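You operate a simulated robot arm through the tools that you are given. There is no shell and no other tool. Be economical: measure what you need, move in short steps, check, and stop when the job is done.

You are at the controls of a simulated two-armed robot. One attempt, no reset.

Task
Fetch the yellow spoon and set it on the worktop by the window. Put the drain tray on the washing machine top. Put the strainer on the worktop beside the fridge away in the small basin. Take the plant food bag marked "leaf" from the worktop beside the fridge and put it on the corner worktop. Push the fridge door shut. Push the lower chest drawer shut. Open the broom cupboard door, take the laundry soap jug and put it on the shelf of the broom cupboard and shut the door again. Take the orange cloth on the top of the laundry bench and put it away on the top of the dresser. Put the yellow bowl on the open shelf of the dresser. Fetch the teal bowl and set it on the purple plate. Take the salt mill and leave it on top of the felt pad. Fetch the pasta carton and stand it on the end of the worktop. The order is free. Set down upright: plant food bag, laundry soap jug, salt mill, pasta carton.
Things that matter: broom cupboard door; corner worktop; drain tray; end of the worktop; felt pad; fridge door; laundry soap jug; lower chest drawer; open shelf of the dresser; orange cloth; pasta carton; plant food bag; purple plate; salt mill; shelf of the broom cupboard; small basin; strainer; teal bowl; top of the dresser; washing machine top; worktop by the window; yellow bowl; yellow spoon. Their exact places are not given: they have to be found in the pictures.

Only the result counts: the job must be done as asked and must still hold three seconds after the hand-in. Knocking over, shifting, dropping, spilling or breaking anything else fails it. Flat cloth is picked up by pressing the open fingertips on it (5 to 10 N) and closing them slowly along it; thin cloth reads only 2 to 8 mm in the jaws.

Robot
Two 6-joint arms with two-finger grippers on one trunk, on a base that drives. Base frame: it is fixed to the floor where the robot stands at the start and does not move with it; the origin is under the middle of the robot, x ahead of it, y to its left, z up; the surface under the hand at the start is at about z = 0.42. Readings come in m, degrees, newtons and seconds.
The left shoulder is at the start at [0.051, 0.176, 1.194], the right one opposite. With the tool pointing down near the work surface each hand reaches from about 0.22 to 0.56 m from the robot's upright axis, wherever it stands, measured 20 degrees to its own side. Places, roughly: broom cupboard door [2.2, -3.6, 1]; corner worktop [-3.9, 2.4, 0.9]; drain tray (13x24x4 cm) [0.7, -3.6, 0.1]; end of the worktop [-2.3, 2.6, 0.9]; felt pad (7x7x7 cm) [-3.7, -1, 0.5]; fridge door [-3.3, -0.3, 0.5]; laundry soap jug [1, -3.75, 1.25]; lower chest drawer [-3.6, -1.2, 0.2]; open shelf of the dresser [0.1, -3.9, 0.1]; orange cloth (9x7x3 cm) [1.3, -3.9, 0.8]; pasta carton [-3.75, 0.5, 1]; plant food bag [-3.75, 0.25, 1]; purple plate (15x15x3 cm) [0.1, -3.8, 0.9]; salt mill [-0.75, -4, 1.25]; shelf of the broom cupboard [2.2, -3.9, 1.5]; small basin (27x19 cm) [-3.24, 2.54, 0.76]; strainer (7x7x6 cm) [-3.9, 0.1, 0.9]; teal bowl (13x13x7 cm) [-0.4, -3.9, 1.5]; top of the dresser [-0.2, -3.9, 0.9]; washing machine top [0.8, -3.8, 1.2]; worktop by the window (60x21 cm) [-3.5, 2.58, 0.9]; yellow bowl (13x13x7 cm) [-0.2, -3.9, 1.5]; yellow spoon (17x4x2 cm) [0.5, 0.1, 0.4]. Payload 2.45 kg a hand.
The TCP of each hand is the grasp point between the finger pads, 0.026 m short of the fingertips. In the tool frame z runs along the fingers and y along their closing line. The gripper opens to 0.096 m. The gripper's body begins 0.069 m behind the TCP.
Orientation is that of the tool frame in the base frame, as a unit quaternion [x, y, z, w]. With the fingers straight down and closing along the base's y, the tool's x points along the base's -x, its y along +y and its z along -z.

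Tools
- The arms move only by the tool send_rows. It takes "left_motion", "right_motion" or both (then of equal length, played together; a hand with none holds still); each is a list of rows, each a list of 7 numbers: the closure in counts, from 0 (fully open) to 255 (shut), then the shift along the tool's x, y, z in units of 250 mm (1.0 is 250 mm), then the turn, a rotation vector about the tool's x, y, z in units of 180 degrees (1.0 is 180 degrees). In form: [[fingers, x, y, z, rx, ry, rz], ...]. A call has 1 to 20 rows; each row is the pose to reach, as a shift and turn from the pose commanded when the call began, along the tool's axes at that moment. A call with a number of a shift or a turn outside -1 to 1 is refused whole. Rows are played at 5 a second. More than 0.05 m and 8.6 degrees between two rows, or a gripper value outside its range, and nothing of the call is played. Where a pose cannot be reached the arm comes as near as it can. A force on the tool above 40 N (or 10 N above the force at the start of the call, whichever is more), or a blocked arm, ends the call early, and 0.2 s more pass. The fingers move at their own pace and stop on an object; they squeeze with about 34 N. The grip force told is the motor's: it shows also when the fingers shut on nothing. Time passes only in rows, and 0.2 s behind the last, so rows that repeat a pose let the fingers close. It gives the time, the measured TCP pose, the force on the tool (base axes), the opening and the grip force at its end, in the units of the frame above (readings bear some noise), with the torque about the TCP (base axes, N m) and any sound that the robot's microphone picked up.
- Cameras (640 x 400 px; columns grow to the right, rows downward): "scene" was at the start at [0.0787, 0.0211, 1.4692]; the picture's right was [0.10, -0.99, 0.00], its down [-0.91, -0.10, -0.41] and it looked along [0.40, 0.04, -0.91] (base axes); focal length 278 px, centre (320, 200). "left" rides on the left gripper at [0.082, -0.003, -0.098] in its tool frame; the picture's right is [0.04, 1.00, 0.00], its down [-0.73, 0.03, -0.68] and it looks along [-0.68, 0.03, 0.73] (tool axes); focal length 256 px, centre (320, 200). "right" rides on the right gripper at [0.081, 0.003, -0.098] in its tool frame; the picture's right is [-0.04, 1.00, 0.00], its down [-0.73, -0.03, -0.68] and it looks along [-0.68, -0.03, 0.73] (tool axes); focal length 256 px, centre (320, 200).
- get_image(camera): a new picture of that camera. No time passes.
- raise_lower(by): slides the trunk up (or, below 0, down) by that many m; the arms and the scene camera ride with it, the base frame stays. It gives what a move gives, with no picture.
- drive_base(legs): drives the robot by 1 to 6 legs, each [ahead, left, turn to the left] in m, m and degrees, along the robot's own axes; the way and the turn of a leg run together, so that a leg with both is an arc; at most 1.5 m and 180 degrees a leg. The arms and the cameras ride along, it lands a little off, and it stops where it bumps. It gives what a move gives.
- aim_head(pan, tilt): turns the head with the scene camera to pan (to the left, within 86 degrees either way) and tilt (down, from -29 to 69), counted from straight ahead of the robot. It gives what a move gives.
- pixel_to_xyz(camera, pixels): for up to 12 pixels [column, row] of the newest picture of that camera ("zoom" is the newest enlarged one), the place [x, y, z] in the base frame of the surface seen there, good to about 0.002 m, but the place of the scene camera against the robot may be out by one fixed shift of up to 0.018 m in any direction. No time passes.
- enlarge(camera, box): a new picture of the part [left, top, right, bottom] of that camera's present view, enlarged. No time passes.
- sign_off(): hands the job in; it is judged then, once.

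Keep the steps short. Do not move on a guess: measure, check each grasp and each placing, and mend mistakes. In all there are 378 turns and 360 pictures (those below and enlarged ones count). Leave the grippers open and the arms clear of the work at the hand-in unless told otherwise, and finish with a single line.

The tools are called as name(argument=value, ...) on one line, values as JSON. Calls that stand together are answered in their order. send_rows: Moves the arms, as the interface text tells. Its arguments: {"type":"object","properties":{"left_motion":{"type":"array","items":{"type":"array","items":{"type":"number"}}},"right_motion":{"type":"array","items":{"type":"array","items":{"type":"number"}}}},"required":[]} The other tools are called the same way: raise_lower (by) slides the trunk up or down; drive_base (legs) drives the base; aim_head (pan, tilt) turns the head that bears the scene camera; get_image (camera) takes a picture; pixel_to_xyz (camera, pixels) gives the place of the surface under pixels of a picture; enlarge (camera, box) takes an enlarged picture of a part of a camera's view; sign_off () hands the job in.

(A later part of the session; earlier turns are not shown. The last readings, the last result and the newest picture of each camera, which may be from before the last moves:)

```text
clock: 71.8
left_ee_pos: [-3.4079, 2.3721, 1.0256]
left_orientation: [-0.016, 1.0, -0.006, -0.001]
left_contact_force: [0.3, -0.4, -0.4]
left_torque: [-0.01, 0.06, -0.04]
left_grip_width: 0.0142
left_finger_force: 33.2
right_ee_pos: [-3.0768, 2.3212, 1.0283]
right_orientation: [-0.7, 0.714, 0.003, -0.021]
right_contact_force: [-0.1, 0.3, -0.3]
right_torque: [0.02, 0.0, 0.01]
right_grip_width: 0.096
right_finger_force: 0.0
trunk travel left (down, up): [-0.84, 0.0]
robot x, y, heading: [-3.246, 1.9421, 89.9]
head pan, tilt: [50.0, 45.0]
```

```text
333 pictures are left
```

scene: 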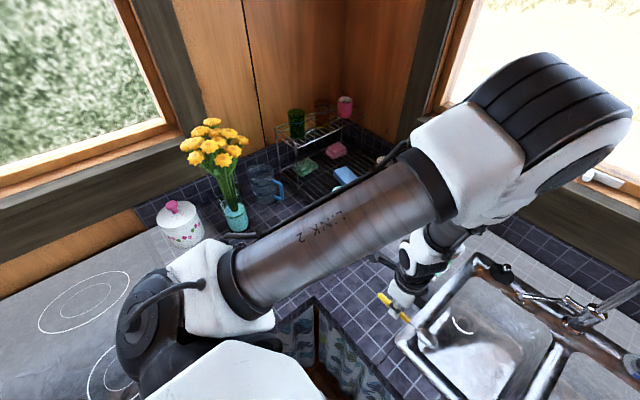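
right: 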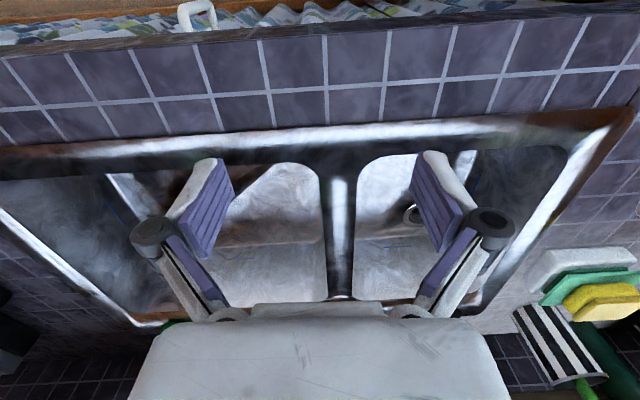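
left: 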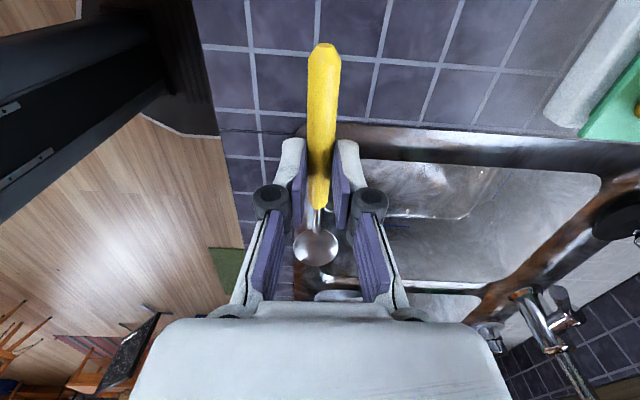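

Clear view of the free strip between sink and corner. Measure its bounds.

pixel_to_xyz(camera="scene", pixels=[[400, 350], [320, 310], [345, 330], [360, 280], [372, 300], [340, 285], [290, 290], [470, 250], [440, 268], [380, 370], [425, 338], [382, 297]])

pixel_to_xyz(camera="left", pixels=[[325, 50], [315, 250], [230, 60], [235, 180], [400, 60], [500, 50], [300, 130], [545, 125], [600, 20], [480, 230], [420, 200]])

```text
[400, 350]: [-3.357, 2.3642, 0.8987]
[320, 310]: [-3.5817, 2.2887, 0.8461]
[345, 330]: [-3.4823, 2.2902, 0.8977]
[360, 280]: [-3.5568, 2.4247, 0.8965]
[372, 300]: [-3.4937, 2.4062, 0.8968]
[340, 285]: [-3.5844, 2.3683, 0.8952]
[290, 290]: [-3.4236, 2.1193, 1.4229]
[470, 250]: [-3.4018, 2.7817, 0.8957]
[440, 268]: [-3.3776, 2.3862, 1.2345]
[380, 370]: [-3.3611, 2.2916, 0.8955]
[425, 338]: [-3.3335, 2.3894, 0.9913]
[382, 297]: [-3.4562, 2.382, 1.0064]
```

```text
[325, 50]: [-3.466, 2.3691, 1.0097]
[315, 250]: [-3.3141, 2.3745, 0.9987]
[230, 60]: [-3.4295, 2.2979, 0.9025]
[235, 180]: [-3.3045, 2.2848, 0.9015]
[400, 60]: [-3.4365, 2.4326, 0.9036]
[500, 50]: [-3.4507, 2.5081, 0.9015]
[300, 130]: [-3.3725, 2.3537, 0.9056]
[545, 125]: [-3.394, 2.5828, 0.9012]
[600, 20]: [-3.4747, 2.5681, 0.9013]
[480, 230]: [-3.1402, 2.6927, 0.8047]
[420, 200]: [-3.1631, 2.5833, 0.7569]
```

The strip is x≈-3.6…-3.37, y 2.29…2.56 free. I will lay the spoon along y at x≈-3.50, bowl pointing to the window: turn −90° and shift 9 cm west, 3 cm ahead, still high.

send_rows(left_motion=[[255, 0.03, 0.01, 0, 0, 0, -0.042], [255, 0.06, 0.02, 0, 0, 0, -0.084], [255, 0.09, 0.03, 0, 0, 0, -0.126], [255, 0.12, 0.04, 0, 0, 0, -0.168], [255, 0.15, 0.05, 0, 0, 0, -0.21], [255, 0.18, 0.06, 0, 0, 0, -0.252], [255, 0.21, 0.07, 0, 0, 0, -0.294], [255, 0.25, 0.08, 0, 0, 0, -0.336], [255, 0.29, 0.09, 0, 0, 0, -0.378], [255, 0.33, 0.1, 0, 0, 0, -0.42], [255, 0.368, 0.11, 0, 0, 0, -0.462], [255, 0.368, 0.12, 0, 0, 0, -0.5], [255, 0.368, 0.12, 0, 0, 0, -0.5]])

get_image(camera="left")

```text
clock: 74.6
left_ee_pos: [-3.4818, 2.3964, 1.0256]
left_orientation: [0.718, -0.696, 0.002, 0.004]
left_contact_force: [-0.5, 0.3, 0.1]
left_torque: [-0.02, 0.0, -0.02]
left_grip_width: 0.0138
left_finger_force: 33.9
left hand out of reach, approached as far as the arm can: row 10, 11, 12, 13
right_ee_pos: [-3.0778, 2.3206, 1.0285]
right_orientation: [-0.7, 0.714, 0.003, -0.021]
right_contact_force: [0.5, -0.9, 0.7]
right_torque: [0.03, -0.01, 0.0]
right_grip_width: 0.0959
right_finger_force: 0.1
trunk travel left (down, up): [-0.84, 0.0]
robot x, y, heading: [-3.25, 1.9495, 90.2]
head pan, tilt: [50.0, 45.0]
```

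```text
332 pictures are left
```

left: 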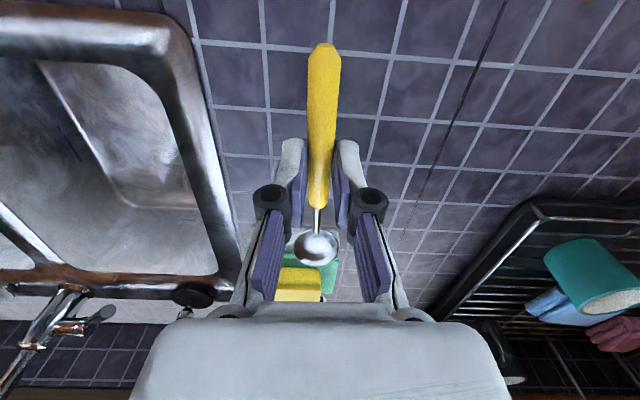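

pixel_to_xyz(camera="left", pixels=[[315, 230], [316, 258], [300, 285], [310, 300], [470, 80], [415, 210], [230, 230], [210, 80], [322, 50]])

```text
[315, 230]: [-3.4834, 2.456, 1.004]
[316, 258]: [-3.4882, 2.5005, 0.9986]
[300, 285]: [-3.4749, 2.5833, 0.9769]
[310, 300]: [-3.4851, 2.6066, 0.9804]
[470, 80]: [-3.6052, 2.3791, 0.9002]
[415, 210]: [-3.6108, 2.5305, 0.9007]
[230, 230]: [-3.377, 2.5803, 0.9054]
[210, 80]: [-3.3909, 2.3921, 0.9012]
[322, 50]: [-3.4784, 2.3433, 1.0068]
```

Spoon end has ~5 cm to the sponge. Lower by 8.5 cm, slightly backward.

send_rows(left_motion=[[255, 0.02, 0, 0.1, 0, 0, 0], [255, 0.03, 0, 0.2, 0, 0, 0], [255, 0.03, 0, 0.3, 0, 0, 0], [255, 0.03, 0, 0.34, 0, 0, 0], [255, 0.03, 0, 0.34, 0, 0, 0]])

```text
clock: 75.8
left_ee_pos: [-3.5026, 2.3906, 0.9408]
left_orientation: [0.718, -0.696, 0.003, 0.005]
left_contact_force: [-0.2, -0.2, 0.3]
left_torque: [0.01, -0.01, 0.04]
left_grip_width: 0.014
left_finger_force: 33.2
left hand out of reach, approached as far as the arm can: row 1, 2
right_ee_pos: [-3.0775, 2.32, 1.0287]
right_orientation: [-0.7, 0.713, 0.004, -0.021]
right_contact_force: [-0.2, -0.3, 0.7]
right_torque: [0.0, -0.04, 0.01]
right_grip_width: 0.096
right_finger_force: 0.0
trunk travel left (down, up): [-0.84, 0.0]
robot x, y, heading: [-3.2478, 1.9458, 90.1]
head pan, tilt: [50.0, 45.0]
```

Now 0.941; lower in 2–3 mm steps to about 0.930 and watch the force.

send_rows(left_motion=[[255, 0, 0, 0.015, 0, 0, 0], [255, 0, 0, 0.025, 0, 0, 0], [255, 0, 0, 0.036, 0, 0, 0], [255, 0, 0, 0.036, 0, 0, 0]])

get_image(camera="left")

```text
clock: 76.8
left_ee_pos: [-3.5015, 2.3902, 0.9333]
left_orientation: [0.717, -0.697, 0.002, 0.007]
left_contact_force: [-0.3, -0.5, 3.5]
left_torque: [0.32, 0.02, 0.02]
left_grip_width: 0.014
left_finger_force: 34.2
right_ee_pos: [-3.076, 2.3212, 1.0282]
right_orientation: [-0.701, 0.713, 0.004, -0.02]
right_contact_force: [-0.6, 0.3, 0.1]
right_torque: [-0.02, 0.02, -0.01]
right_grip_width: 0.0962
right_finger_force: 0.0
trunk travel left (down, up): [-0.84, 0.0]
robot x, y, heading: [-3.2463, 1.9452, 89.9]
head pan, tilt: [50.0, 45.0]
```

```text
331 pictures are left
```

left: 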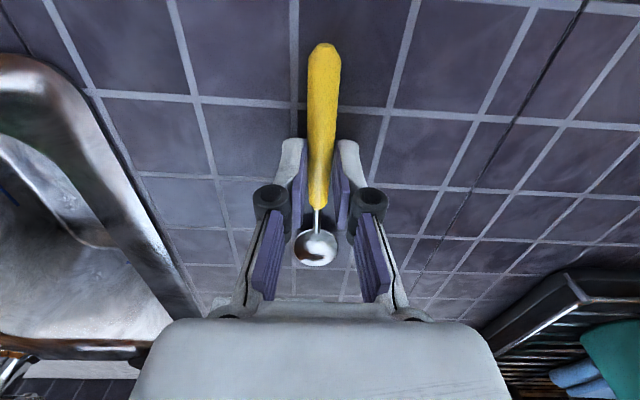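

Contact of 3.5 N with the worktop. Open and lift.

send_rows(left_motion=[[200, 0, 0, 0, 0, 0, 0], [120, 0, 0, 0, 0, 0, 0], [120, 0, 0, 0, 0, 0, 0], [60, 0, 0, -0.08, 0, 0, 0], [0, 0, 0, -0.2, 0, 0, 0], [0, 0, 0, -0.34, 0, 0, 0]])

get_image(camera="left")

```text
clock: 78.2
left_ee_pos: [-3.5047, 2.3933, 0.9946]
left_orientation: [0.711, -0.703, -0.005, 0.007]
left_contact_force: [0.4, -0.1, -1.1]
left_torque: [-0.01, 0.02, 0.03]
left_grip_width: 0.0958
left_finger_force: 0.1
left hand out of reach, approached as far as the arm can: row 5, 6
right_ee_pos: [-3.077, 2.3226, 1.0282]
right_orientation: [-0.7, 0.714, 0.003, -0.02]
right_contact_force: [0.2, 0.0, 0.7]
right_torque: [0.02, 0.0, -0.01]
right_grip_width: 0.0961
right_finger_force: 0.0
trunk travel left (down, up): [-0.84, 0.0]
robot x, y, heading: [-3.2485, 1.9479, 90.0]
head pan, tilt: [50.0, 45.0]
```

```text
330 pictures are left
```

left: 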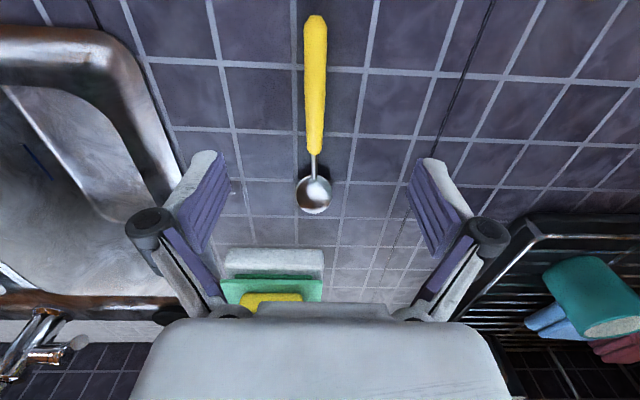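

Spoon lies on the worktop. Back out, move right (+x) and turn to face the fridge side (heading 180).

drive_base(legs=[[-0.5, 0, 0], [-0.6, -0.45, 0], [0, 0, 90]])

aim_head(pan=8, tilt=30)

get_image(camera="scene")

```text
clock: 88.6
left_ee_pos: [-3.2466, 0.5866, 0.9943]
left_orientation: [1.0, 0.009, 0.001, 0.009]
left_contact_force: [-0.4, 0.6, -0.1]
left_torque: [0.0, 0.0, -0.02]
left_grip_width: 0.0961
left_finger_force: 0.0
right_ee_pos: [-3.1693, 1.0141, 1.0288]
right_orientation: [1.0, -0.015, 0.012, 0.018]
right_contact_force: [-0.4, -0.1, 0.1]
right_torque: [-0.02, 0.02, -0.02]
right_grip_width: 0.0959
right_finger_force: 0.1
trunk travel left (down, up): [-0.84, 0.0]
robot x, y, heading: [-2.799, 0.8383, 179.6]
head pan, tilt: [50.0, 45.0]
```

```text
clock: 89.7
left_ee_pos: [-3.2461, 0.5875, 0.9948]
left_orientation: [1.0, 0.009, 0.001, 0.008]
left_contact_force: [0.0, 0.7, 0.5]
left_torque: [0.0, 0.0, 0.03]
left_grip_width: 0.0961
left_finger_force: 0.0
right_ee_pos: [-3.1691, 1.0146, 1.0283]
right_orientation: [1.0, -0.015, 0.012, 0.019]
right_contact_force: [-0.9, -0.2, -0.2]
right_torque: [-0.02, 0.0, 0.0]
right_grip_width: 0.0959
right_finger_force: 0.1
trunk travel left (down, up): [-0.84, 0.0]
robot x, y, heading: [-2.7955, 0.8431, 179.3]
head pan, tilt: [8.0, 30.0]
```

```text
329 pictures are left
```

scene: 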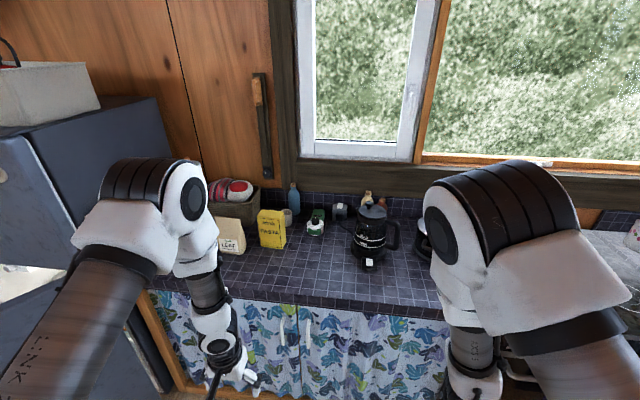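

Move left (south) 0.5 m for a better look at the bags and fridge.

drive_base(legs=[[0, 0.5, 0.4]])

get_image(camera="scene")

aim_head(pan=40, tilt=35)

get_image(camera="scene")

```text
clock: 92.7
left_ee_pos: [-3.2473, 0.0827, 0.9938]
left_orientation: [1.0, 0.011, 0.001, 0.008]
left_contact_force: [0.3, -0.7, -0.3]
left_torque: [-0.03, 0.02, 0.0]
left_grip_width: 0.0961
left_finger_force: 0.1
right_ee_pos: [-3.1738, 0.5107, 1.0286]
right_orientation: [1.0, -0.011, 0.012, 0.018]
right_contact_force: [-0.4, 0.3, 0.5]
right_torque: [-0.02, 0.0, 0.0]
right_grip_width: 0.0961
right_finger_force: 0.1
trunk travel left (down, up): [-0.84, 0.0]
robot x, y, heading: [-2.7957, 0.3368, 179.8]
head pan, tilt: [8.0, 30.0]
```

```text
328 pictures are left
```

scene: 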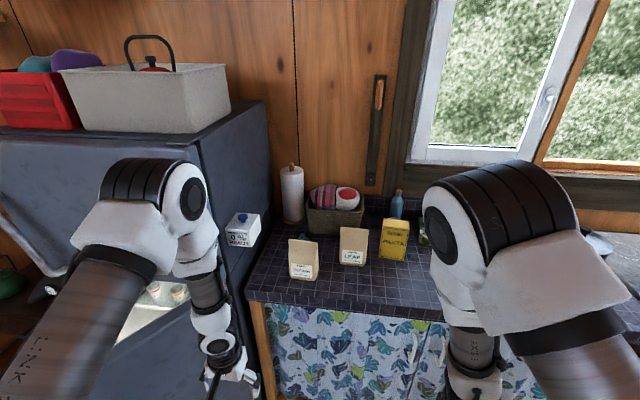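

```text
clock: 93.6
left_ee_pos: [-3.2487, 0.0826, 0.9943]
left_orientation: [1.0, 0.011, 0.001, 0.009]
left_contact_force: [-0.1, 0.1, 0.8]
left_torque: [0.0, 0.0, -0.01]
left_grip_width: 0.0961
left_finger_force: 0.0
right_ee_pos: [-3.1743, 0.508, 1.0283]
right_orientation: [1.0, -0.014, 0.013, 0.019]
right_contact_force: [0.0, 0.5, -0.3]
right_torque: [0.03, 0.0, 0.03]
right_grip_width: 0.0958
right_finger_force: 0.1
trunk travel left (down, up): [-0.84, 0.0]
robot x, y, heading: [-2.7992, 0.3382, 179.7]
head pan, tilt: [40.0, 35.0]
```

```text
327 pictures are left
```

scene: 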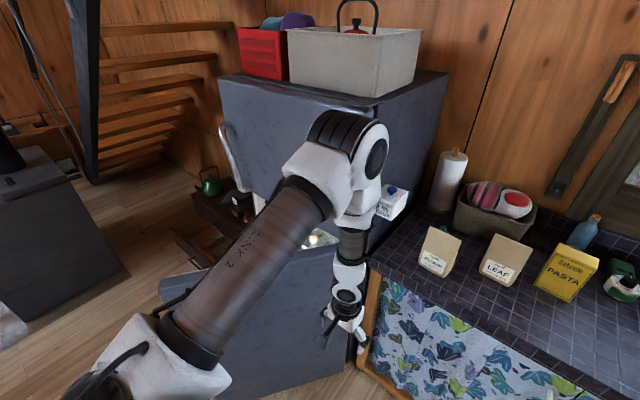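

Zoom on the bags and the area behind for the strainer, and measure.

enlarge(camera="scene", box=[360, 130, 640, 310])

pixel_to_xyz(camera="scene", pixels=[[438, 250], [500, 260], [565, 270], [415, 275], [480, 300], [440, 195], [390, 200], [395, 250], [440, 225], [305, 270], [375, 270], [455, 230]])

```text
2.22 times, centred on (500, 220) of scene
```

zoom: 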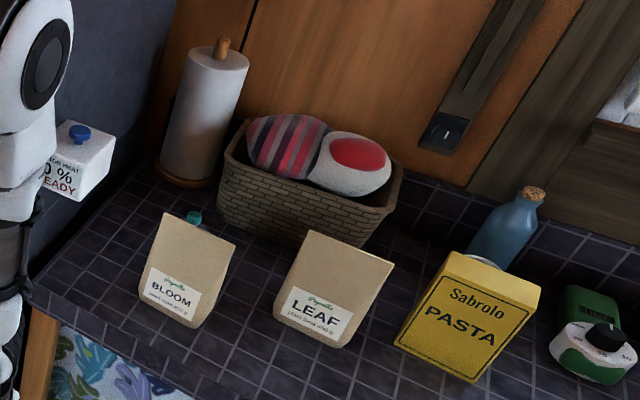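

```text
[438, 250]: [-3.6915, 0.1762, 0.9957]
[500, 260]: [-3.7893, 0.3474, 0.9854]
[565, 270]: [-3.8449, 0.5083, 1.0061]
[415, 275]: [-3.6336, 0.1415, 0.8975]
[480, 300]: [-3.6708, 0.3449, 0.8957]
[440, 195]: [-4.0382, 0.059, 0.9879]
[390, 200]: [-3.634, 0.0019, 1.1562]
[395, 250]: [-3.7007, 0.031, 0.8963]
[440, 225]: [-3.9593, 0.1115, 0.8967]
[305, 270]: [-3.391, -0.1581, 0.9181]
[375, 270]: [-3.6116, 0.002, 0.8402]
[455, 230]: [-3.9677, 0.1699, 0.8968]
```

Measure bag corners in the zoom (LEAF, BLOOM, PASTA).

pixel_to_xyz(camera="zoom", pixels=[[315, 238], [388, 268], [278, 312], [333, 345], [170, 218], [232, 245], [143, 292], [193, 325], [455, 262], [535, 290], [398, 340], [475, 378]])

pixel_to_xyz(camera="zoom", pixels=[[195, 217], [225, 185], [300, 225], [395, 195], [350, 255], [500, 250], [580, 350], [540, 250], [80, 150], [60, 300], [480, 257]])

```text
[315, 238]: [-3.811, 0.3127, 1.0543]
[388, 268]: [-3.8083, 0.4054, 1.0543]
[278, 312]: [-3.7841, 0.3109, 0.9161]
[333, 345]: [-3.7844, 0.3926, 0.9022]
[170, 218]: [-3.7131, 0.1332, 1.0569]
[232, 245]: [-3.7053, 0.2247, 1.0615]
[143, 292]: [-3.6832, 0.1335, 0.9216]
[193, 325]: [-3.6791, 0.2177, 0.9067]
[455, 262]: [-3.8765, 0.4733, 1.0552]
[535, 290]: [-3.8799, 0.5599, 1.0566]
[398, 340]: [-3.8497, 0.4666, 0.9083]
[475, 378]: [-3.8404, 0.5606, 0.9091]
```

```text
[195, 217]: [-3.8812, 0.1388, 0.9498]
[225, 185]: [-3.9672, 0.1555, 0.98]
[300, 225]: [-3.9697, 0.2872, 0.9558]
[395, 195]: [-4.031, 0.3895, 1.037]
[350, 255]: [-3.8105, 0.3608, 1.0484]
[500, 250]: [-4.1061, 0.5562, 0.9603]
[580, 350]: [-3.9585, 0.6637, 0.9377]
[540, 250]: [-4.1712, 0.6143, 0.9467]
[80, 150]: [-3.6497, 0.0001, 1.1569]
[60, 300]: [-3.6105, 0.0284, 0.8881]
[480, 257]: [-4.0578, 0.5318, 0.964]
```

LEAF bag: y 0.31–0.405, x −3.78…−3.84, top 1.055. Strainer (teal) behind BLOOM at about (−3.89,0.14). First I shut the fridge door: door face runs from hinge (−3.6,−0.01) to free edge (−3.14,−0.33). I back off and shift left.

drive_base(legs=[[-0.2, 0, 0], [0, 0.37, 0.2]])

send_rows(left_motion=[[255, 0, 0, 0.1, 0, 0, 0], [255, 0.05, 0, 0.2, 0, -0.04, 0], [255, 0.1, 0, 0.3, 0, -0.08, 0], [255, 0.1, 0, 0.4, 0, -0.12, 0], [255, 0.1, 0, 0.5, 0, -0.16, 0], [255, 0.1, 0, 0.6, 0, -0.2, 0], [255, 0.1, 0, 0.7, 0, -0.24, 0], [255, 0.1, 0, 0.8, 0, -0.28, 0], [255, 0.1, 0, 0.8, 0, -0.32, 0], [255, 0.1, 0, 0.8, 0, -0.36, 0], [255, 0.1, 0, 0.8, 0, -0.36, 0]])

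get_image(camera="scene")

```text
clock: 97.2
left_ee_pos: [-3.0503, -0.291, 0.9937]
left_orientation: [1.0, 0.013, 0.001, 0.009]
left_contact_force: [-0.1, -0.5, 0.2]
left_torque: [0.01, 0.0, 0.06]
left_grip_width: 0.0958
left_finger_force: 0.1
right_ee_pos: [-2.9767, 0.1363, 1.029]
right_orientation: [1.0, -0.012, 0.012, 0.02]
right_contact_force: [-0.5, 1.7, 0.4]
right_torque: [0.0, -0.02, -0.04]
right_grip_width: 0.0961
right_finger_force: 0.1
trunk travel left (down, up): [-0.84, 0.0]
robot x, y, heading: [-2.6002, -0.039, 179.8]
head pan, tilt: [40.0, 35.0]
```

```text
clock: 99.6
left_ee_pos: [-3.0555, -0.2207, 0.7571]
left_orientation: [0.848, -0.025, -0.525, 0.068]
left_contact_force: [-0.6, 0.0, -0.8]
left_torque: [-0.01, 0.01, 0.01]
left_grip_width: 0.0002
left_finger_force: 28.5
left hand out of reach, approached as far as the arm can: row 1, 2, 3, 4, 5, 6, 7, 8, 9, 10, 11
right_ee_pos: [-2.9766, 0.135, 1.0286]
right_orientation: [1.0, -0.011, 0.013, 0.019]
right_contact_force: [0.6, -0.1, -0.5]
right_torque: [-0.01, 0.02, 0.02]
right_grip_width: 0.0959
right_finger_force: 0.0
trunk travel left (down, up): [-0.84, 0.0]
robot x, y, heading: [-2.6046, -0.0354, 179.9]
head pan, tilt: [40.0, 35.0]
```

```text
325 pictures are left
```

scene: 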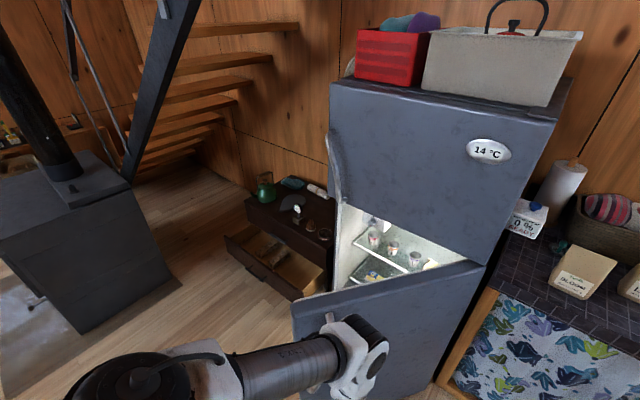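

Hand is pitched forward, fist closed, ~0.25 m before the door face. Drive ahead 0.33 m to begin pushing.

drive_base(legs=[[0.33, 0, 0]])

get_image(camera="scene")

```text
clock: 101.8
left_ee_pos: [-3.3856, -0.2198, 0.7566]
left_orientation: [0.848, -0.025, -0.524, 0.068]
left_contact_force: [-0.2, -0.5, -0.5]
left_torque: [0.0, -0.01, -0.01]
left_grip_width: 0.0
left_finger_force: 28.6
right_ee_pos: [-3.3083, 0.1371, 1.0276]
right_orientation: [1.0, -0.012, 0.011, 0.019]
right_contact_force: [0.5, 0.8, -1.1]
right_torque: [0.01, -0.01, 0.0]
right_grip_width: 0.0961
right_finger_force: 0.1
trunk travel left (down, up): [-0.84, 0.0]
robot x, y, heading: [-2.9342, -0.0344, 179.9]
head pan, tilt: [40.0, 35.0]
```

```text
324 pictures are left
```

scene: 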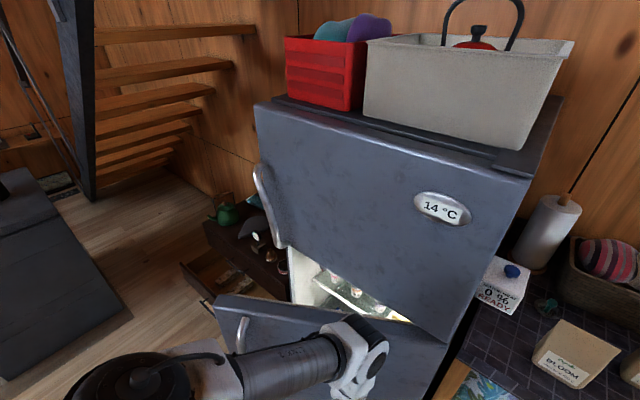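

The door follows. Measure the freezer front and the door's edge.

pixel_to_xyz(camera="scene", pixels=[[400, 240], [300, 150], [430, 305], [218, 300], [280, 310], [420, 335], [240, 345], [445, 330], [280, 245]])

```text
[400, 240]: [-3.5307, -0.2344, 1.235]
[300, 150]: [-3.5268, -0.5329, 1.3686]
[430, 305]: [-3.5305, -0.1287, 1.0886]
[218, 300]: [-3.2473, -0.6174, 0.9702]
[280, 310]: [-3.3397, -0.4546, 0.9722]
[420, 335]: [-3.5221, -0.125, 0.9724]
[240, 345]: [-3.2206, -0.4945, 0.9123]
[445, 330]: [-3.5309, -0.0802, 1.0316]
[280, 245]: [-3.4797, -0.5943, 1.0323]
```

Door is at ~29°; its shut plane is x≈−3.53. Drive 0.08 more and check.

drive_base(legs=[[0.08, 0, 0]])

get_image(camera="scene")

get_image(camera="left")

```text
clock: 102.8
left_ee_pos: [-3.4232, -0.218, 0.753]
left_orientation: [0.853, -0.027, -0.517, 0.068]
left_contact_force: [-0.3, 0.0, -0.3]
left_torque: [-0.02, 0.0, 0.01]
left_grip_width: 0.0
left_finger_force: 28.3
right_ee_pos: [-3.3539, 0.1371, 1.0286]
right_orientation: [1.0, -0.013, 0.012, 0.019]
right_contact_force: [0.6, 0.1, 0.6]
right_torque: [0.0, -0.01, -0.03]
right_grip_width: 0.0963
right_finger_force: 0.1
trunk travel left (down, up): [-0.84, 0.0]
robot x, y, heading: [-2.9769, -0.0364, 179.7]
head pan, tilt: [40.0, 35.0]
stopped in leg 1: the force on the tool passed its limit at 76 N (the readings are from after the stop); the commanded pose is now the measured one
```

```text
323 pictures are left
```

scene: 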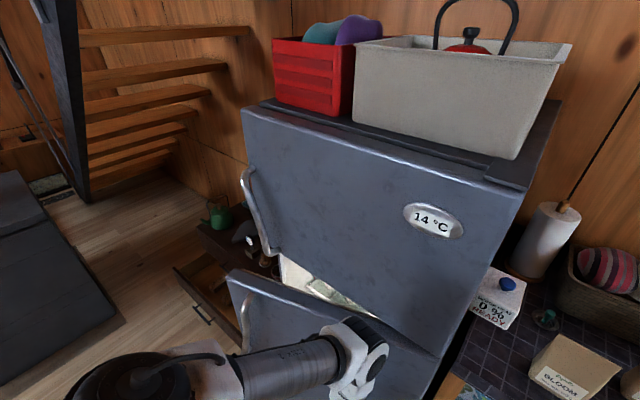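

```text
322 pictures are left
```

left: 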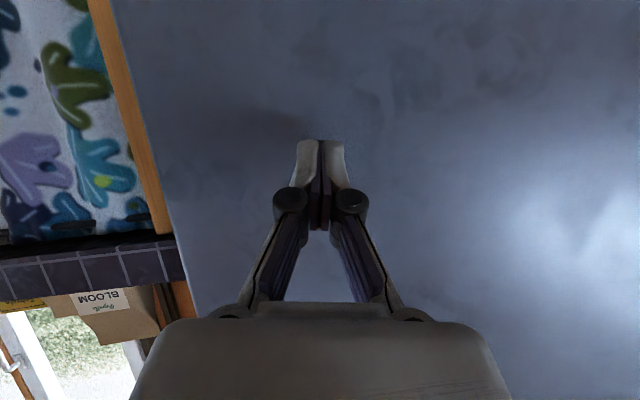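

Contact near the hinge gave too much force. Back off, shift left 0.17 m for more leverage, push again gently.

drive_base(legs=[[-0.08, 0, 0], [0, 0.17, 0.2], [0.06, 0, 0]])

send_rows(left_motion=[[255, -0.03, 0, 0.05, 0, 0, 0], [255, -0.06, 0, 0.1, 0, 0, 0], [255, -0.09, 0, 0.15, 0, 0, 0], [255, -0.12, 0, 0.2, 0, 0, 0], [255, -0.15, 0, 0.25, 0, 0, 0], [255, -0.18, 0, 0.3, 0, 0, 0]])

get_image(camera="scene")

```text
clock: 105.4
left_ee_pos: [-3.4035, -0.3891, 0.7541]
left_orientation: [0.853, -0.027, -0.517, 0.068]
left_contact_force: [0.3, -0.7, 0.3]
left_torque: [0.0, -0.01, 0.05]
left_grip_width: 0.0
left_finger_force: 28.0
right_ee_pos: [-3.3335, -0.0325, 1.0304]
right_orientation: [1.0, -0.011, 0.011, 0.019]
right_contact_force: [0.8, -0.3, -0.7]
right_torque: [-0.05, 0.0, 0.02]
right_grip_width: 0.0962
right_finger_force: 0.0
trunk travel left (down, up): [-0.84, 0.0]
robot x, y, heading: [-2.9646, -0.2037, 180.0]
head pan, tilt: [40.0, 35.0]
```

```text
clock: 106.8
left_ee_pos: [-3.4935, -0.3888, 0.758]
left_orientation: [0.853, -0.024, -0.516, 0.071]
left_contact_force: [0.0, -0.4, 0.3]
left_torque: [0.04, 0.01, 0.06]
left_grip_width: 0.0001
left_finger_force: 28.9
right_ee_pos: [-3.3373, -0.0329, 1.0275]
right_orientation: [1.0, -0.012, 0.014, 0.018]
right_contact_force: [0.3, -0.6, -0.6]
right_torque: [0.0, -0.02, -0.05]
right_grip_width: 0.0961
right_finger_force: 0.0
trunk travel left (down, up): [-0.84, 0.0]
robot x, y, heading: [-2.9635, -0.2059, 179.6]
head pan, tilt: [40.0, 35.0]
```

```text
321 pictures are left
```

scene: 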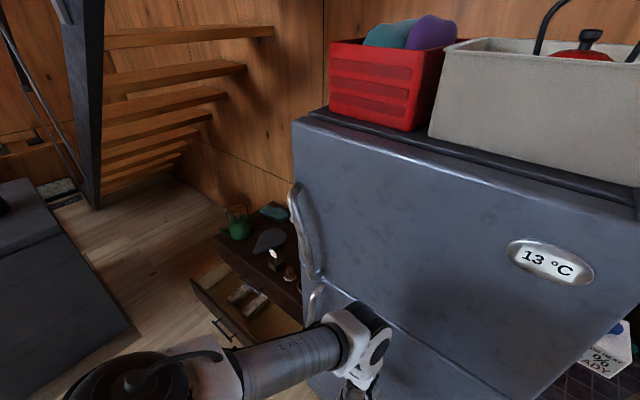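

Almost shut. Push ~3 cm further in small steps.

send_rows(left_motion=[[255, -0.015, 0, 0.025, 0, 0, 0], [255, -0.03, 0, 0.05, 0, 0, 0], [255, -0.045, 0, 0.075, 0, 0, 0], [255, -0.06, 0, 0.1, 0, 0, 0], [255, -0.08, 0, 0.13, 0, 0, 0]])

get_image(camera="scene")

pixel_to_xyz(camera="scene", pixels=[[310, 330], [330, 298], [400, 345], [380, 310], [440, 360], [310, 270], [460, 390]])

```text
clock: 107.6
left_ee_pos: [-3.4979, -0.3885, 0.7543]
left_orientation: [0.858, -0.025, -0.508, 0.071]
left_contact_force: [25.6, 0.8, 14.8]
left_torque: [0.09, 0.45, -0.21]
left_grip_width: 0.0001
left_finger_force: 28.1
right_ee_pos: [-3.3345, -0.0346, 1.0296]
right_orientation: [1.0, -0.012, 0.012, 0.019]
right_contact_force: [-0.2, 1.1, -0.4]
right_torque: [0.01, -0.04, -0.01]
right_grip_width: 0.0958
right_finger_force: 0.1
trunk travel left (down, up): [-0.84, 0.0]
robot x, y, heading: [-2.9611, -0.2087, 180.1]
head pan, tilt: [40.0, 35.0]
stopped in row 3 (left hand): the force on the tool passed its limit at 46 N (the readings are from after the stop); the commanded pose is now the measured one
```

```text
320 pictures are left
```

scene: 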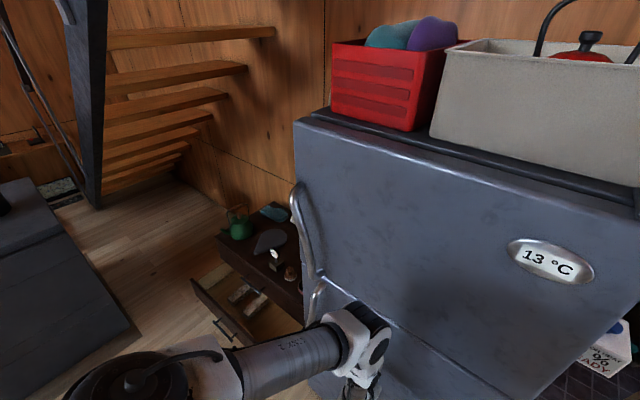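

```text
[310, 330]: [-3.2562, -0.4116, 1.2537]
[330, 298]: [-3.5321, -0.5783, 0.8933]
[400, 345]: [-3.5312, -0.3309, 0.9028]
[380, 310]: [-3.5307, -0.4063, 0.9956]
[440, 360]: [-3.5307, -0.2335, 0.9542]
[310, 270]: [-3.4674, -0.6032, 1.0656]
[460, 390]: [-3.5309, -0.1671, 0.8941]
```

Door is flush (x −3.531 top and bottom). Next the chest drawer: back off, shift left 0.75 m and look.

drive_base(legs=[[-0.35, 0, 0], [0, 0.8, 0]])

aim_head(pan=10, tilt=42)

get_image(camera="scene")

```text
clock: 113.7
left_ee_pos: [-3.148, -1.1948, 0.7553]
left_orientation: [0.858, -0.021, -0.509, 0.073]
left_contact_force: [-0.9, -0.6, 0.0]
left_torque: [-0.01, 0.03, -0.03]
left_grip_width: 0.0
left_finger_force: 28.5
right_ee_pos: [-2.9847, -0.8375, 1.0277]
right_orientation: [1.0, -0.006, 0.013, 0.02]
right_contact_force: [-0.1, 0.3, -0.3]
right_torque: [-0.01, 0.01, -0.02]
right_grip_width: 0.096
right_finger_force: 0.1
trunk travel left (down, up): [-0.84, 0.0]
robot x, y, heading: [-2.6086, -1.0054, -179.4]
head pan, tilt: [40.0, 35.0]
```

```text
clock: 114.7
left_ee_pos: [-3.1486, -1.1937, 0.7538]
left_orientation: [0.858, -0.02, -0.509, 0.074]
left_contact_force: [-0.7, -0.4, -1.0]
left_torque: [0.01, -0.02, 0.0]
left_grip_width: 0.0002
left_finger_force: 28.1
right_ee_pos: [-2.9845, -0.8374, 1.0288]
right_orientation: [1.0, -0.007, 0.013, 0.019]
right_contact_force: [0.6, 1.1, 0.3]
right_torque: [0.02, 0.0, 0.0]
right_grip_width: 0.0959
right_finger_force: 0.1
trunk travel left (down, up): [-0.84, 0.0]
robot x, y, heading: [-2.6131, -1.0052, -179.3]
head pan, tilt: [10.0, 42.0]
```

```text
319 pictures are left
```

scene: 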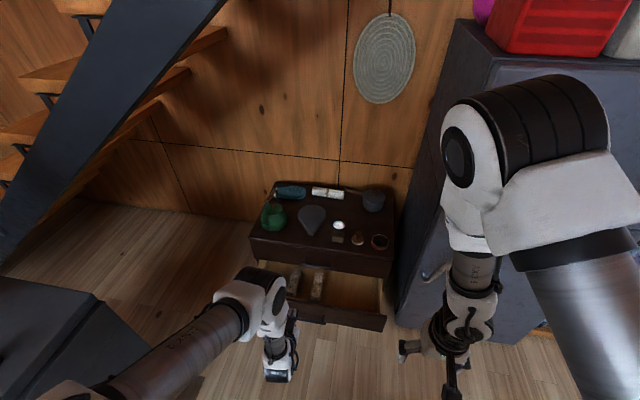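

enlarge(camera="scene", box=[230, 170, 410, 340])

pixel_to_xyz(camera="scene", pixels=[[252, 255], [392, 275], [385, 318], [378, 330], [340, 320], [360, 239], [379, 241], [339, 226], [370, 200], [310, 217], [272, 217], [320, 265]])

```text
2.35 times, centred on (320, 255) of scene
```

zoom: 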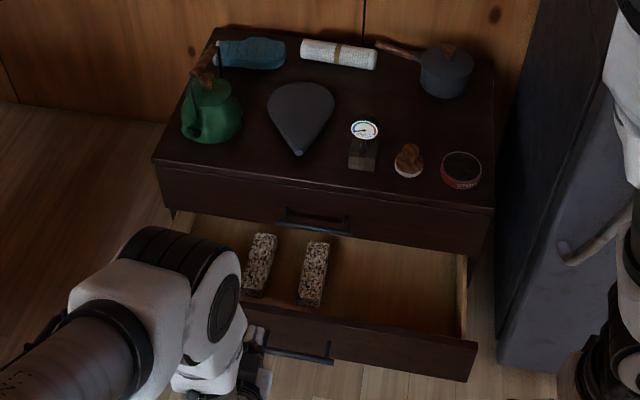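

```text
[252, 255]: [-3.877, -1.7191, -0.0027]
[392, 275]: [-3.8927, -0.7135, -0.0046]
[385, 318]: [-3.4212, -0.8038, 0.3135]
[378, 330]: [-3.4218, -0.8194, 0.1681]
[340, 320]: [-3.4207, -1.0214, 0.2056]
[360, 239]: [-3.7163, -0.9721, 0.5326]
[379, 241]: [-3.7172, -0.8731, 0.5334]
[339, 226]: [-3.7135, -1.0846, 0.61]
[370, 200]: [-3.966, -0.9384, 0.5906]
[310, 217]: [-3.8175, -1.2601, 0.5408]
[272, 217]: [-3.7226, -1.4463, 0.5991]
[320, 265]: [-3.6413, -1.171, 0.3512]
```

Drawer front is at x=−3.42, z 0.17–0.31; the chest face at ≈−3.64. I lower the trunk 0.47 m so that the fist is at z≈0.285 (above the handle), then measure from the hand camera.

raise_lower(by=-0.47)

drive_base(legs=[[0.18, 0, -0.6]])

get_image(camera="left")

get_image(camera="scene")

```text
refused: -0.47 is not a number from -0.4 to 0.4
```

```text
clock: 116.2
left_ee_pos: [-3.3307, -1.1882, 0.7558]
left_orientation: [0.857, -0.026, -0.51, 0.07]
left_contact_force: [-0.6, -0.6, 0.1]
left_torque: [0.03, 0.01, 0.0]
left_grip_width: 0.0
left_finger_force: 28.1
right_ee_pos: [-3.1607, -0.8337, 1.0299]
right_orientation: [1.0, -0.012, 0.012, 0.019]
right_contact_force: [-0.3, 0.3, -0.6]
right_torque: [0.03, 0.03, 0.01]
right_grip_width: 0.0958
right_finger_force: 0.0
trunk travel left (down, up): [-0.84, 0.0]
robot x, y, heading: [-2.7913, -1.0062, 179.8]
head pan, tilt: [10.0, 42.0]
```

```text
317 pictures are left
```

left: 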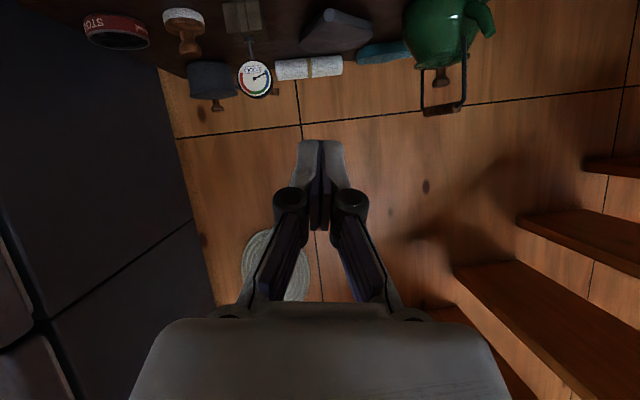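

```text
316 pictures are left
```

scene: 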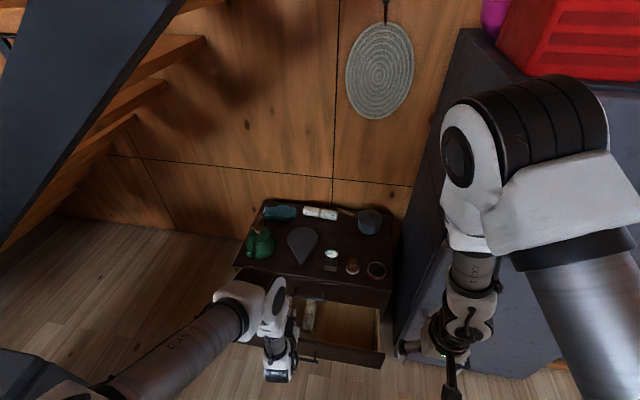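

Lowering was refused (max 0.4). Back 5 cm, lower in two steps.

drive_base(legs=[[-0.06, 0, 0]])

raise_lower(by=-0.4)

raise_lower(by=-0.07)

get_image(camera="left")

get_image(camera="scene")

```text
clock: 117.2
left_ee_pos: [-3.2753, -1.1885, 0.7524]
left_orientation: [0.858, -0.026, -0.507, 0.07]
left_contact_force: [-0.3, -0.9, 0.3]
left_torque: [-0.01, 0.02, 0.0]
left_grip_width: 0.0
left_finger_force: 28.5
right_ee_pos: [-3.1073, -0.8343, 1.0263]
right_orientation: [1.0, -0.013, 0.015, 0.019]
right_contact_force: [0.0, -0.2, 0.3]
right_torque: [-0.01, -0.02, -0.03]
right_grip_width: 0.0962
right_finger_force: 0.1
trunk travel left (down, up): [-0.84, 0.0]
robot x, y, heading: [-2.73, -1.0086, 179.8]
head pan, tilt: [10.0, 42.0]
```

```text
clock: 121.0
left_ee_pos: [-3.2716, -1.1896, 0.3551]
left_orientation: [0.857, -0.027, -0.509, 0.07]
left_contact_force: [1.0, 0.1, -0.2]
left_torque: [-0.01, 0.0, -0.01]
left_grip_width: 0.0
left_finger_force: 28.9
right_ee_pos: [-3.1049, -0.8347, 0.6287]
right_orientation: [1.0, -0.012, 0.013, 0.019]
right_contact_force: [0.1, 0.1, -0.2]
right_torque: [0.0, 0.0, 0.01]
right_grip_width: 0.0959
right_finger_force: 0.1
trunk travel left (down, up): [-0.44, 0.4]
robot x, y, heading: [-2.7296, -1.0043, 179.9]
head pan, tilt: [10.0, 42.0]
```

```text
clock: 122.1
left_ee_pos: [-3.2721, -1.1884, 0.2843]
left_orientation: [0.857, -0.027, -0.51, 0.07]
left_contact_force: [0.0, 0.1, -0.4]
left_torque: [-0.01, -0.04, 0.02]
left_grip_width: 0.0
left_finger_force: 28.7
right_ee_pos: [-3.1044, -0.8354, 0.5585]
right_orientation: [1.0, -0.013, 0.013, 0.02]
right_contact_force: [0.0, -0.1, 0.6]
right_torque: [0.01, 0.04, 0.01]
right_grip_width: 0.0959
right_finger_force: 0.0
trunk travel left (down, up): [-0.37, 0.47]
robot x, y, heading: [-2.7303, -1.0084, 179.6]
head pan, tilt: [10.0, 42.0]
```

```text
315 pictures are left
```

left: 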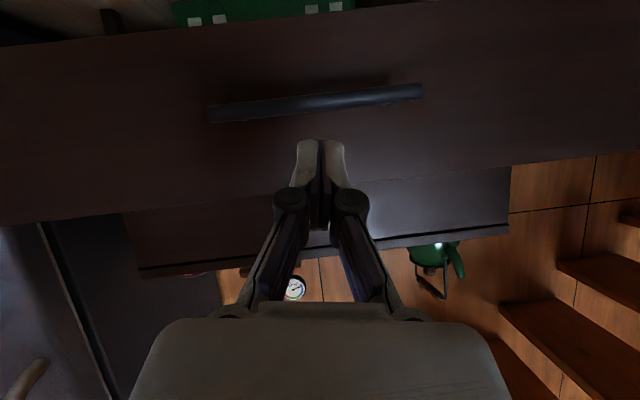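

```text
314 pictures are left
```

scene: 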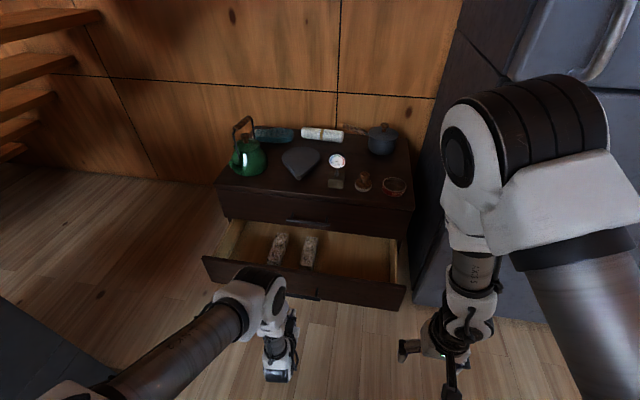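

Fist points at the panel above the handle. Zoom on the chest top for the felt pad, and measure the drawer front.

enlarge(camera="scene", box=[270, 120, 430, 220])

pixel_to_xyz(camera="scene", pixels=[[336, 184], [336, 162], [363, 183], [393, 187], [383, 138], [300, 160], [350, 175], [378, 200], [230, 275], [380, 300]])

pixel_to_xyz(camera="left", pixels=[[320, 100], [260, 150], [320, 130], [450, 220]])

```text
4.00 times, centred on (350, 170) of scene
```

zoom: 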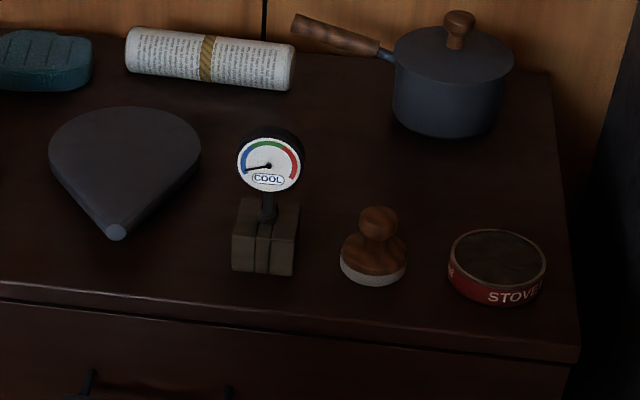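

```text
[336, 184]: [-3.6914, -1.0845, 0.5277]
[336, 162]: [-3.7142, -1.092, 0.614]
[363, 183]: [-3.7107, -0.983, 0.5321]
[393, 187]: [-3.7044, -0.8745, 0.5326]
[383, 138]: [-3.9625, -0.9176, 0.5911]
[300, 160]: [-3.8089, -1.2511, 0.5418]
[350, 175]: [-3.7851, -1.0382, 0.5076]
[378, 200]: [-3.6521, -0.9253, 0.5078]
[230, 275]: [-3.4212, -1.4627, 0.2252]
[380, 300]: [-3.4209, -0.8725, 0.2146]
```

```text
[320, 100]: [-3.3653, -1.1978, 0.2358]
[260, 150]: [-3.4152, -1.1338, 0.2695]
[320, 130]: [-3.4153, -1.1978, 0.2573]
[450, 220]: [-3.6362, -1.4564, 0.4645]
```

The felt pad looks like the round felt piece with a wooden knob at (−3.71,−0.98). Now push the drawer: drive 0.34 m ahead in pieces.

drive_base(legs=[[0.1, 0, 0], [0.12, 0, 0], [0.08, 0, 0]])

get_image(camera="scene")

```text
clock: 124.7
left_ee_pos: [-3.573, -1.1864, 0.2842]
left_orientation: [0.857, -0.027, -0.509, 0.069]
left_contact_force: [-0.1, -0.5, 0.5]
left_torque: [0.0, 0.01, -0.01]
left_grip_width: 0.0
left_finger_force: 28.4
right_ee_pos: [-3.4038, -0.8319, 0.5581]
right_orientation: [1.0, -0.013, 0.013, 0.02]
right_contact_force: [0.0, 0.5, 0.5]
right_torque: [0.04, -0.07, 0.02]
right_grip_width: 0.0959
right_finger_force: 0.0
trunk travel left (down, up): [-0.37, 0.47]
robot x, y, heading: [-3.0323, -1.0057, 179.8]
head pan, tilt: [10.0, 42.0]
```

```text
312 pictures are left
```

scene: 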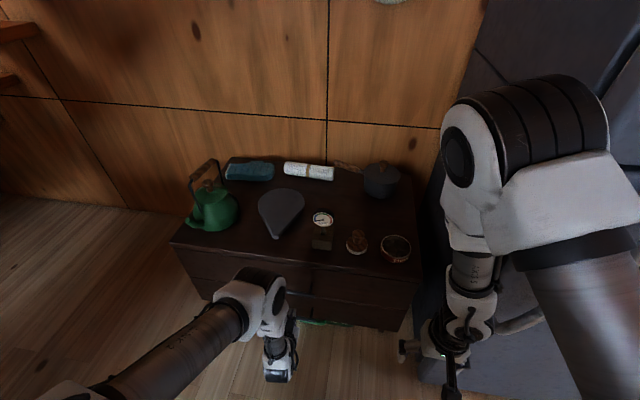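

Drawer follows; about 4 cm remain. Push with the arm until it stops.

send_rows(left_motion=[[255, -0.03, 0, 0.05, 0, 0, 0], [255, -0.06, 0, 0.1, 0, 0, 0], [255, -0.075, 0, 0.125, 0, 0, 0], [255, -0.09, 0, 0.15, 0, 0, 0], [255, -0.105, 0, 0.175, 0, 0, 0], [255, -0.12, 0, 0.2, 0, 0, 0]])

get_image(camera="scene")

pixel_to_xyz(camera="scene", pixels=[[370, 320], [390, 320], [360, 280], [200, 290], [210, 260]])

```text
clock: 125.7
left_ee_pos: [-3.6083, -1.1878, 0.2823]
left_orientation: [0.861, -0.027, -0.503, 0.07]
left_contact_force: [7.5, -0.3, 3.9]
left_torque: [0.03, 0.08, -0.08]
left_grip_width: 0.0002
left_finger_force: 28.6
right_ee_pos: [-3.4037, -0.8338, 0.5578]
right_orientation: [1.0, -0.012, 0.014, 0.02]
right_contact_force: [0.0, 0.3, 0.0]
right_torque: [0.0, -0.04, 0.0]
right_grip_width: 0.0959
right_finger_force: 0.0
trunk travel left (down, up): [-0.37, 0.47]
robot x, y, heading: [-3.0325, -1.0042, 179.7]
head pan, tilt: [10.0, 42.0]
stopped in row 5 (left hand): the force on the tool passed its limit at 52 N (the readings are from after the stop); the commanded pose is now the measured one
```

```text
311 pictures are left
```

scene: 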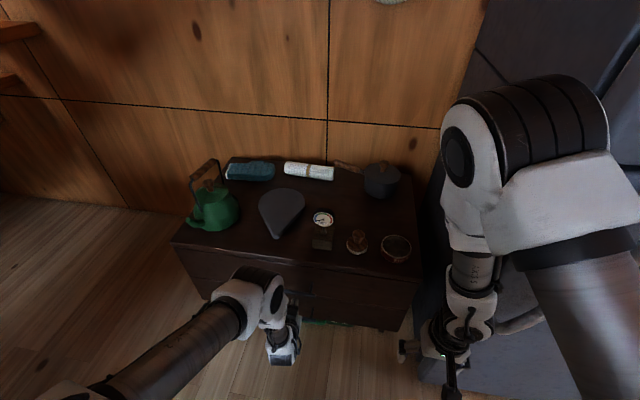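

```text
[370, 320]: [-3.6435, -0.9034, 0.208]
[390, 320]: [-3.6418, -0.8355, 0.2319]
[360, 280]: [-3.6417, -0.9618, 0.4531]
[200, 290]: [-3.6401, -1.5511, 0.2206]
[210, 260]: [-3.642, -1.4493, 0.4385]
```

Drawer is flush with the upper one (both x≈−3.642). Zoom on the felt pad's knob for later.

enlarge(camera="scene", box=[320, 220, 400, 270])

pixel_to_xyz(camera="zoom", pixels=[[310, 110], [310, 150], [310, 200], [300, 230], [290, 95], [330, 95]])

```text
8.00 times, centred on (360, 245) of scene
```

zoom: 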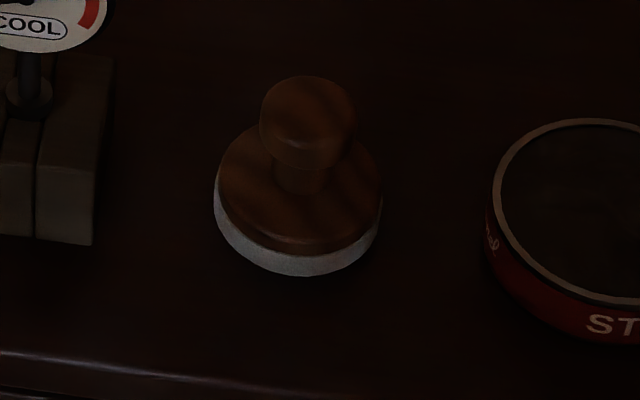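

```text
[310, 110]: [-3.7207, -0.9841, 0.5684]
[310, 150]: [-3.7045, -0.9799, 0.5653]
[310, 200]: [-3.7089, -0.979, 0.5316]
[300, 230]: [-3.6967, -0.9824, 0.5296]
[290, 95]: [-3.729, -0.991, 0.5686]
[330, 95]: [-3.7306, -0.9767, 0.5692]
```

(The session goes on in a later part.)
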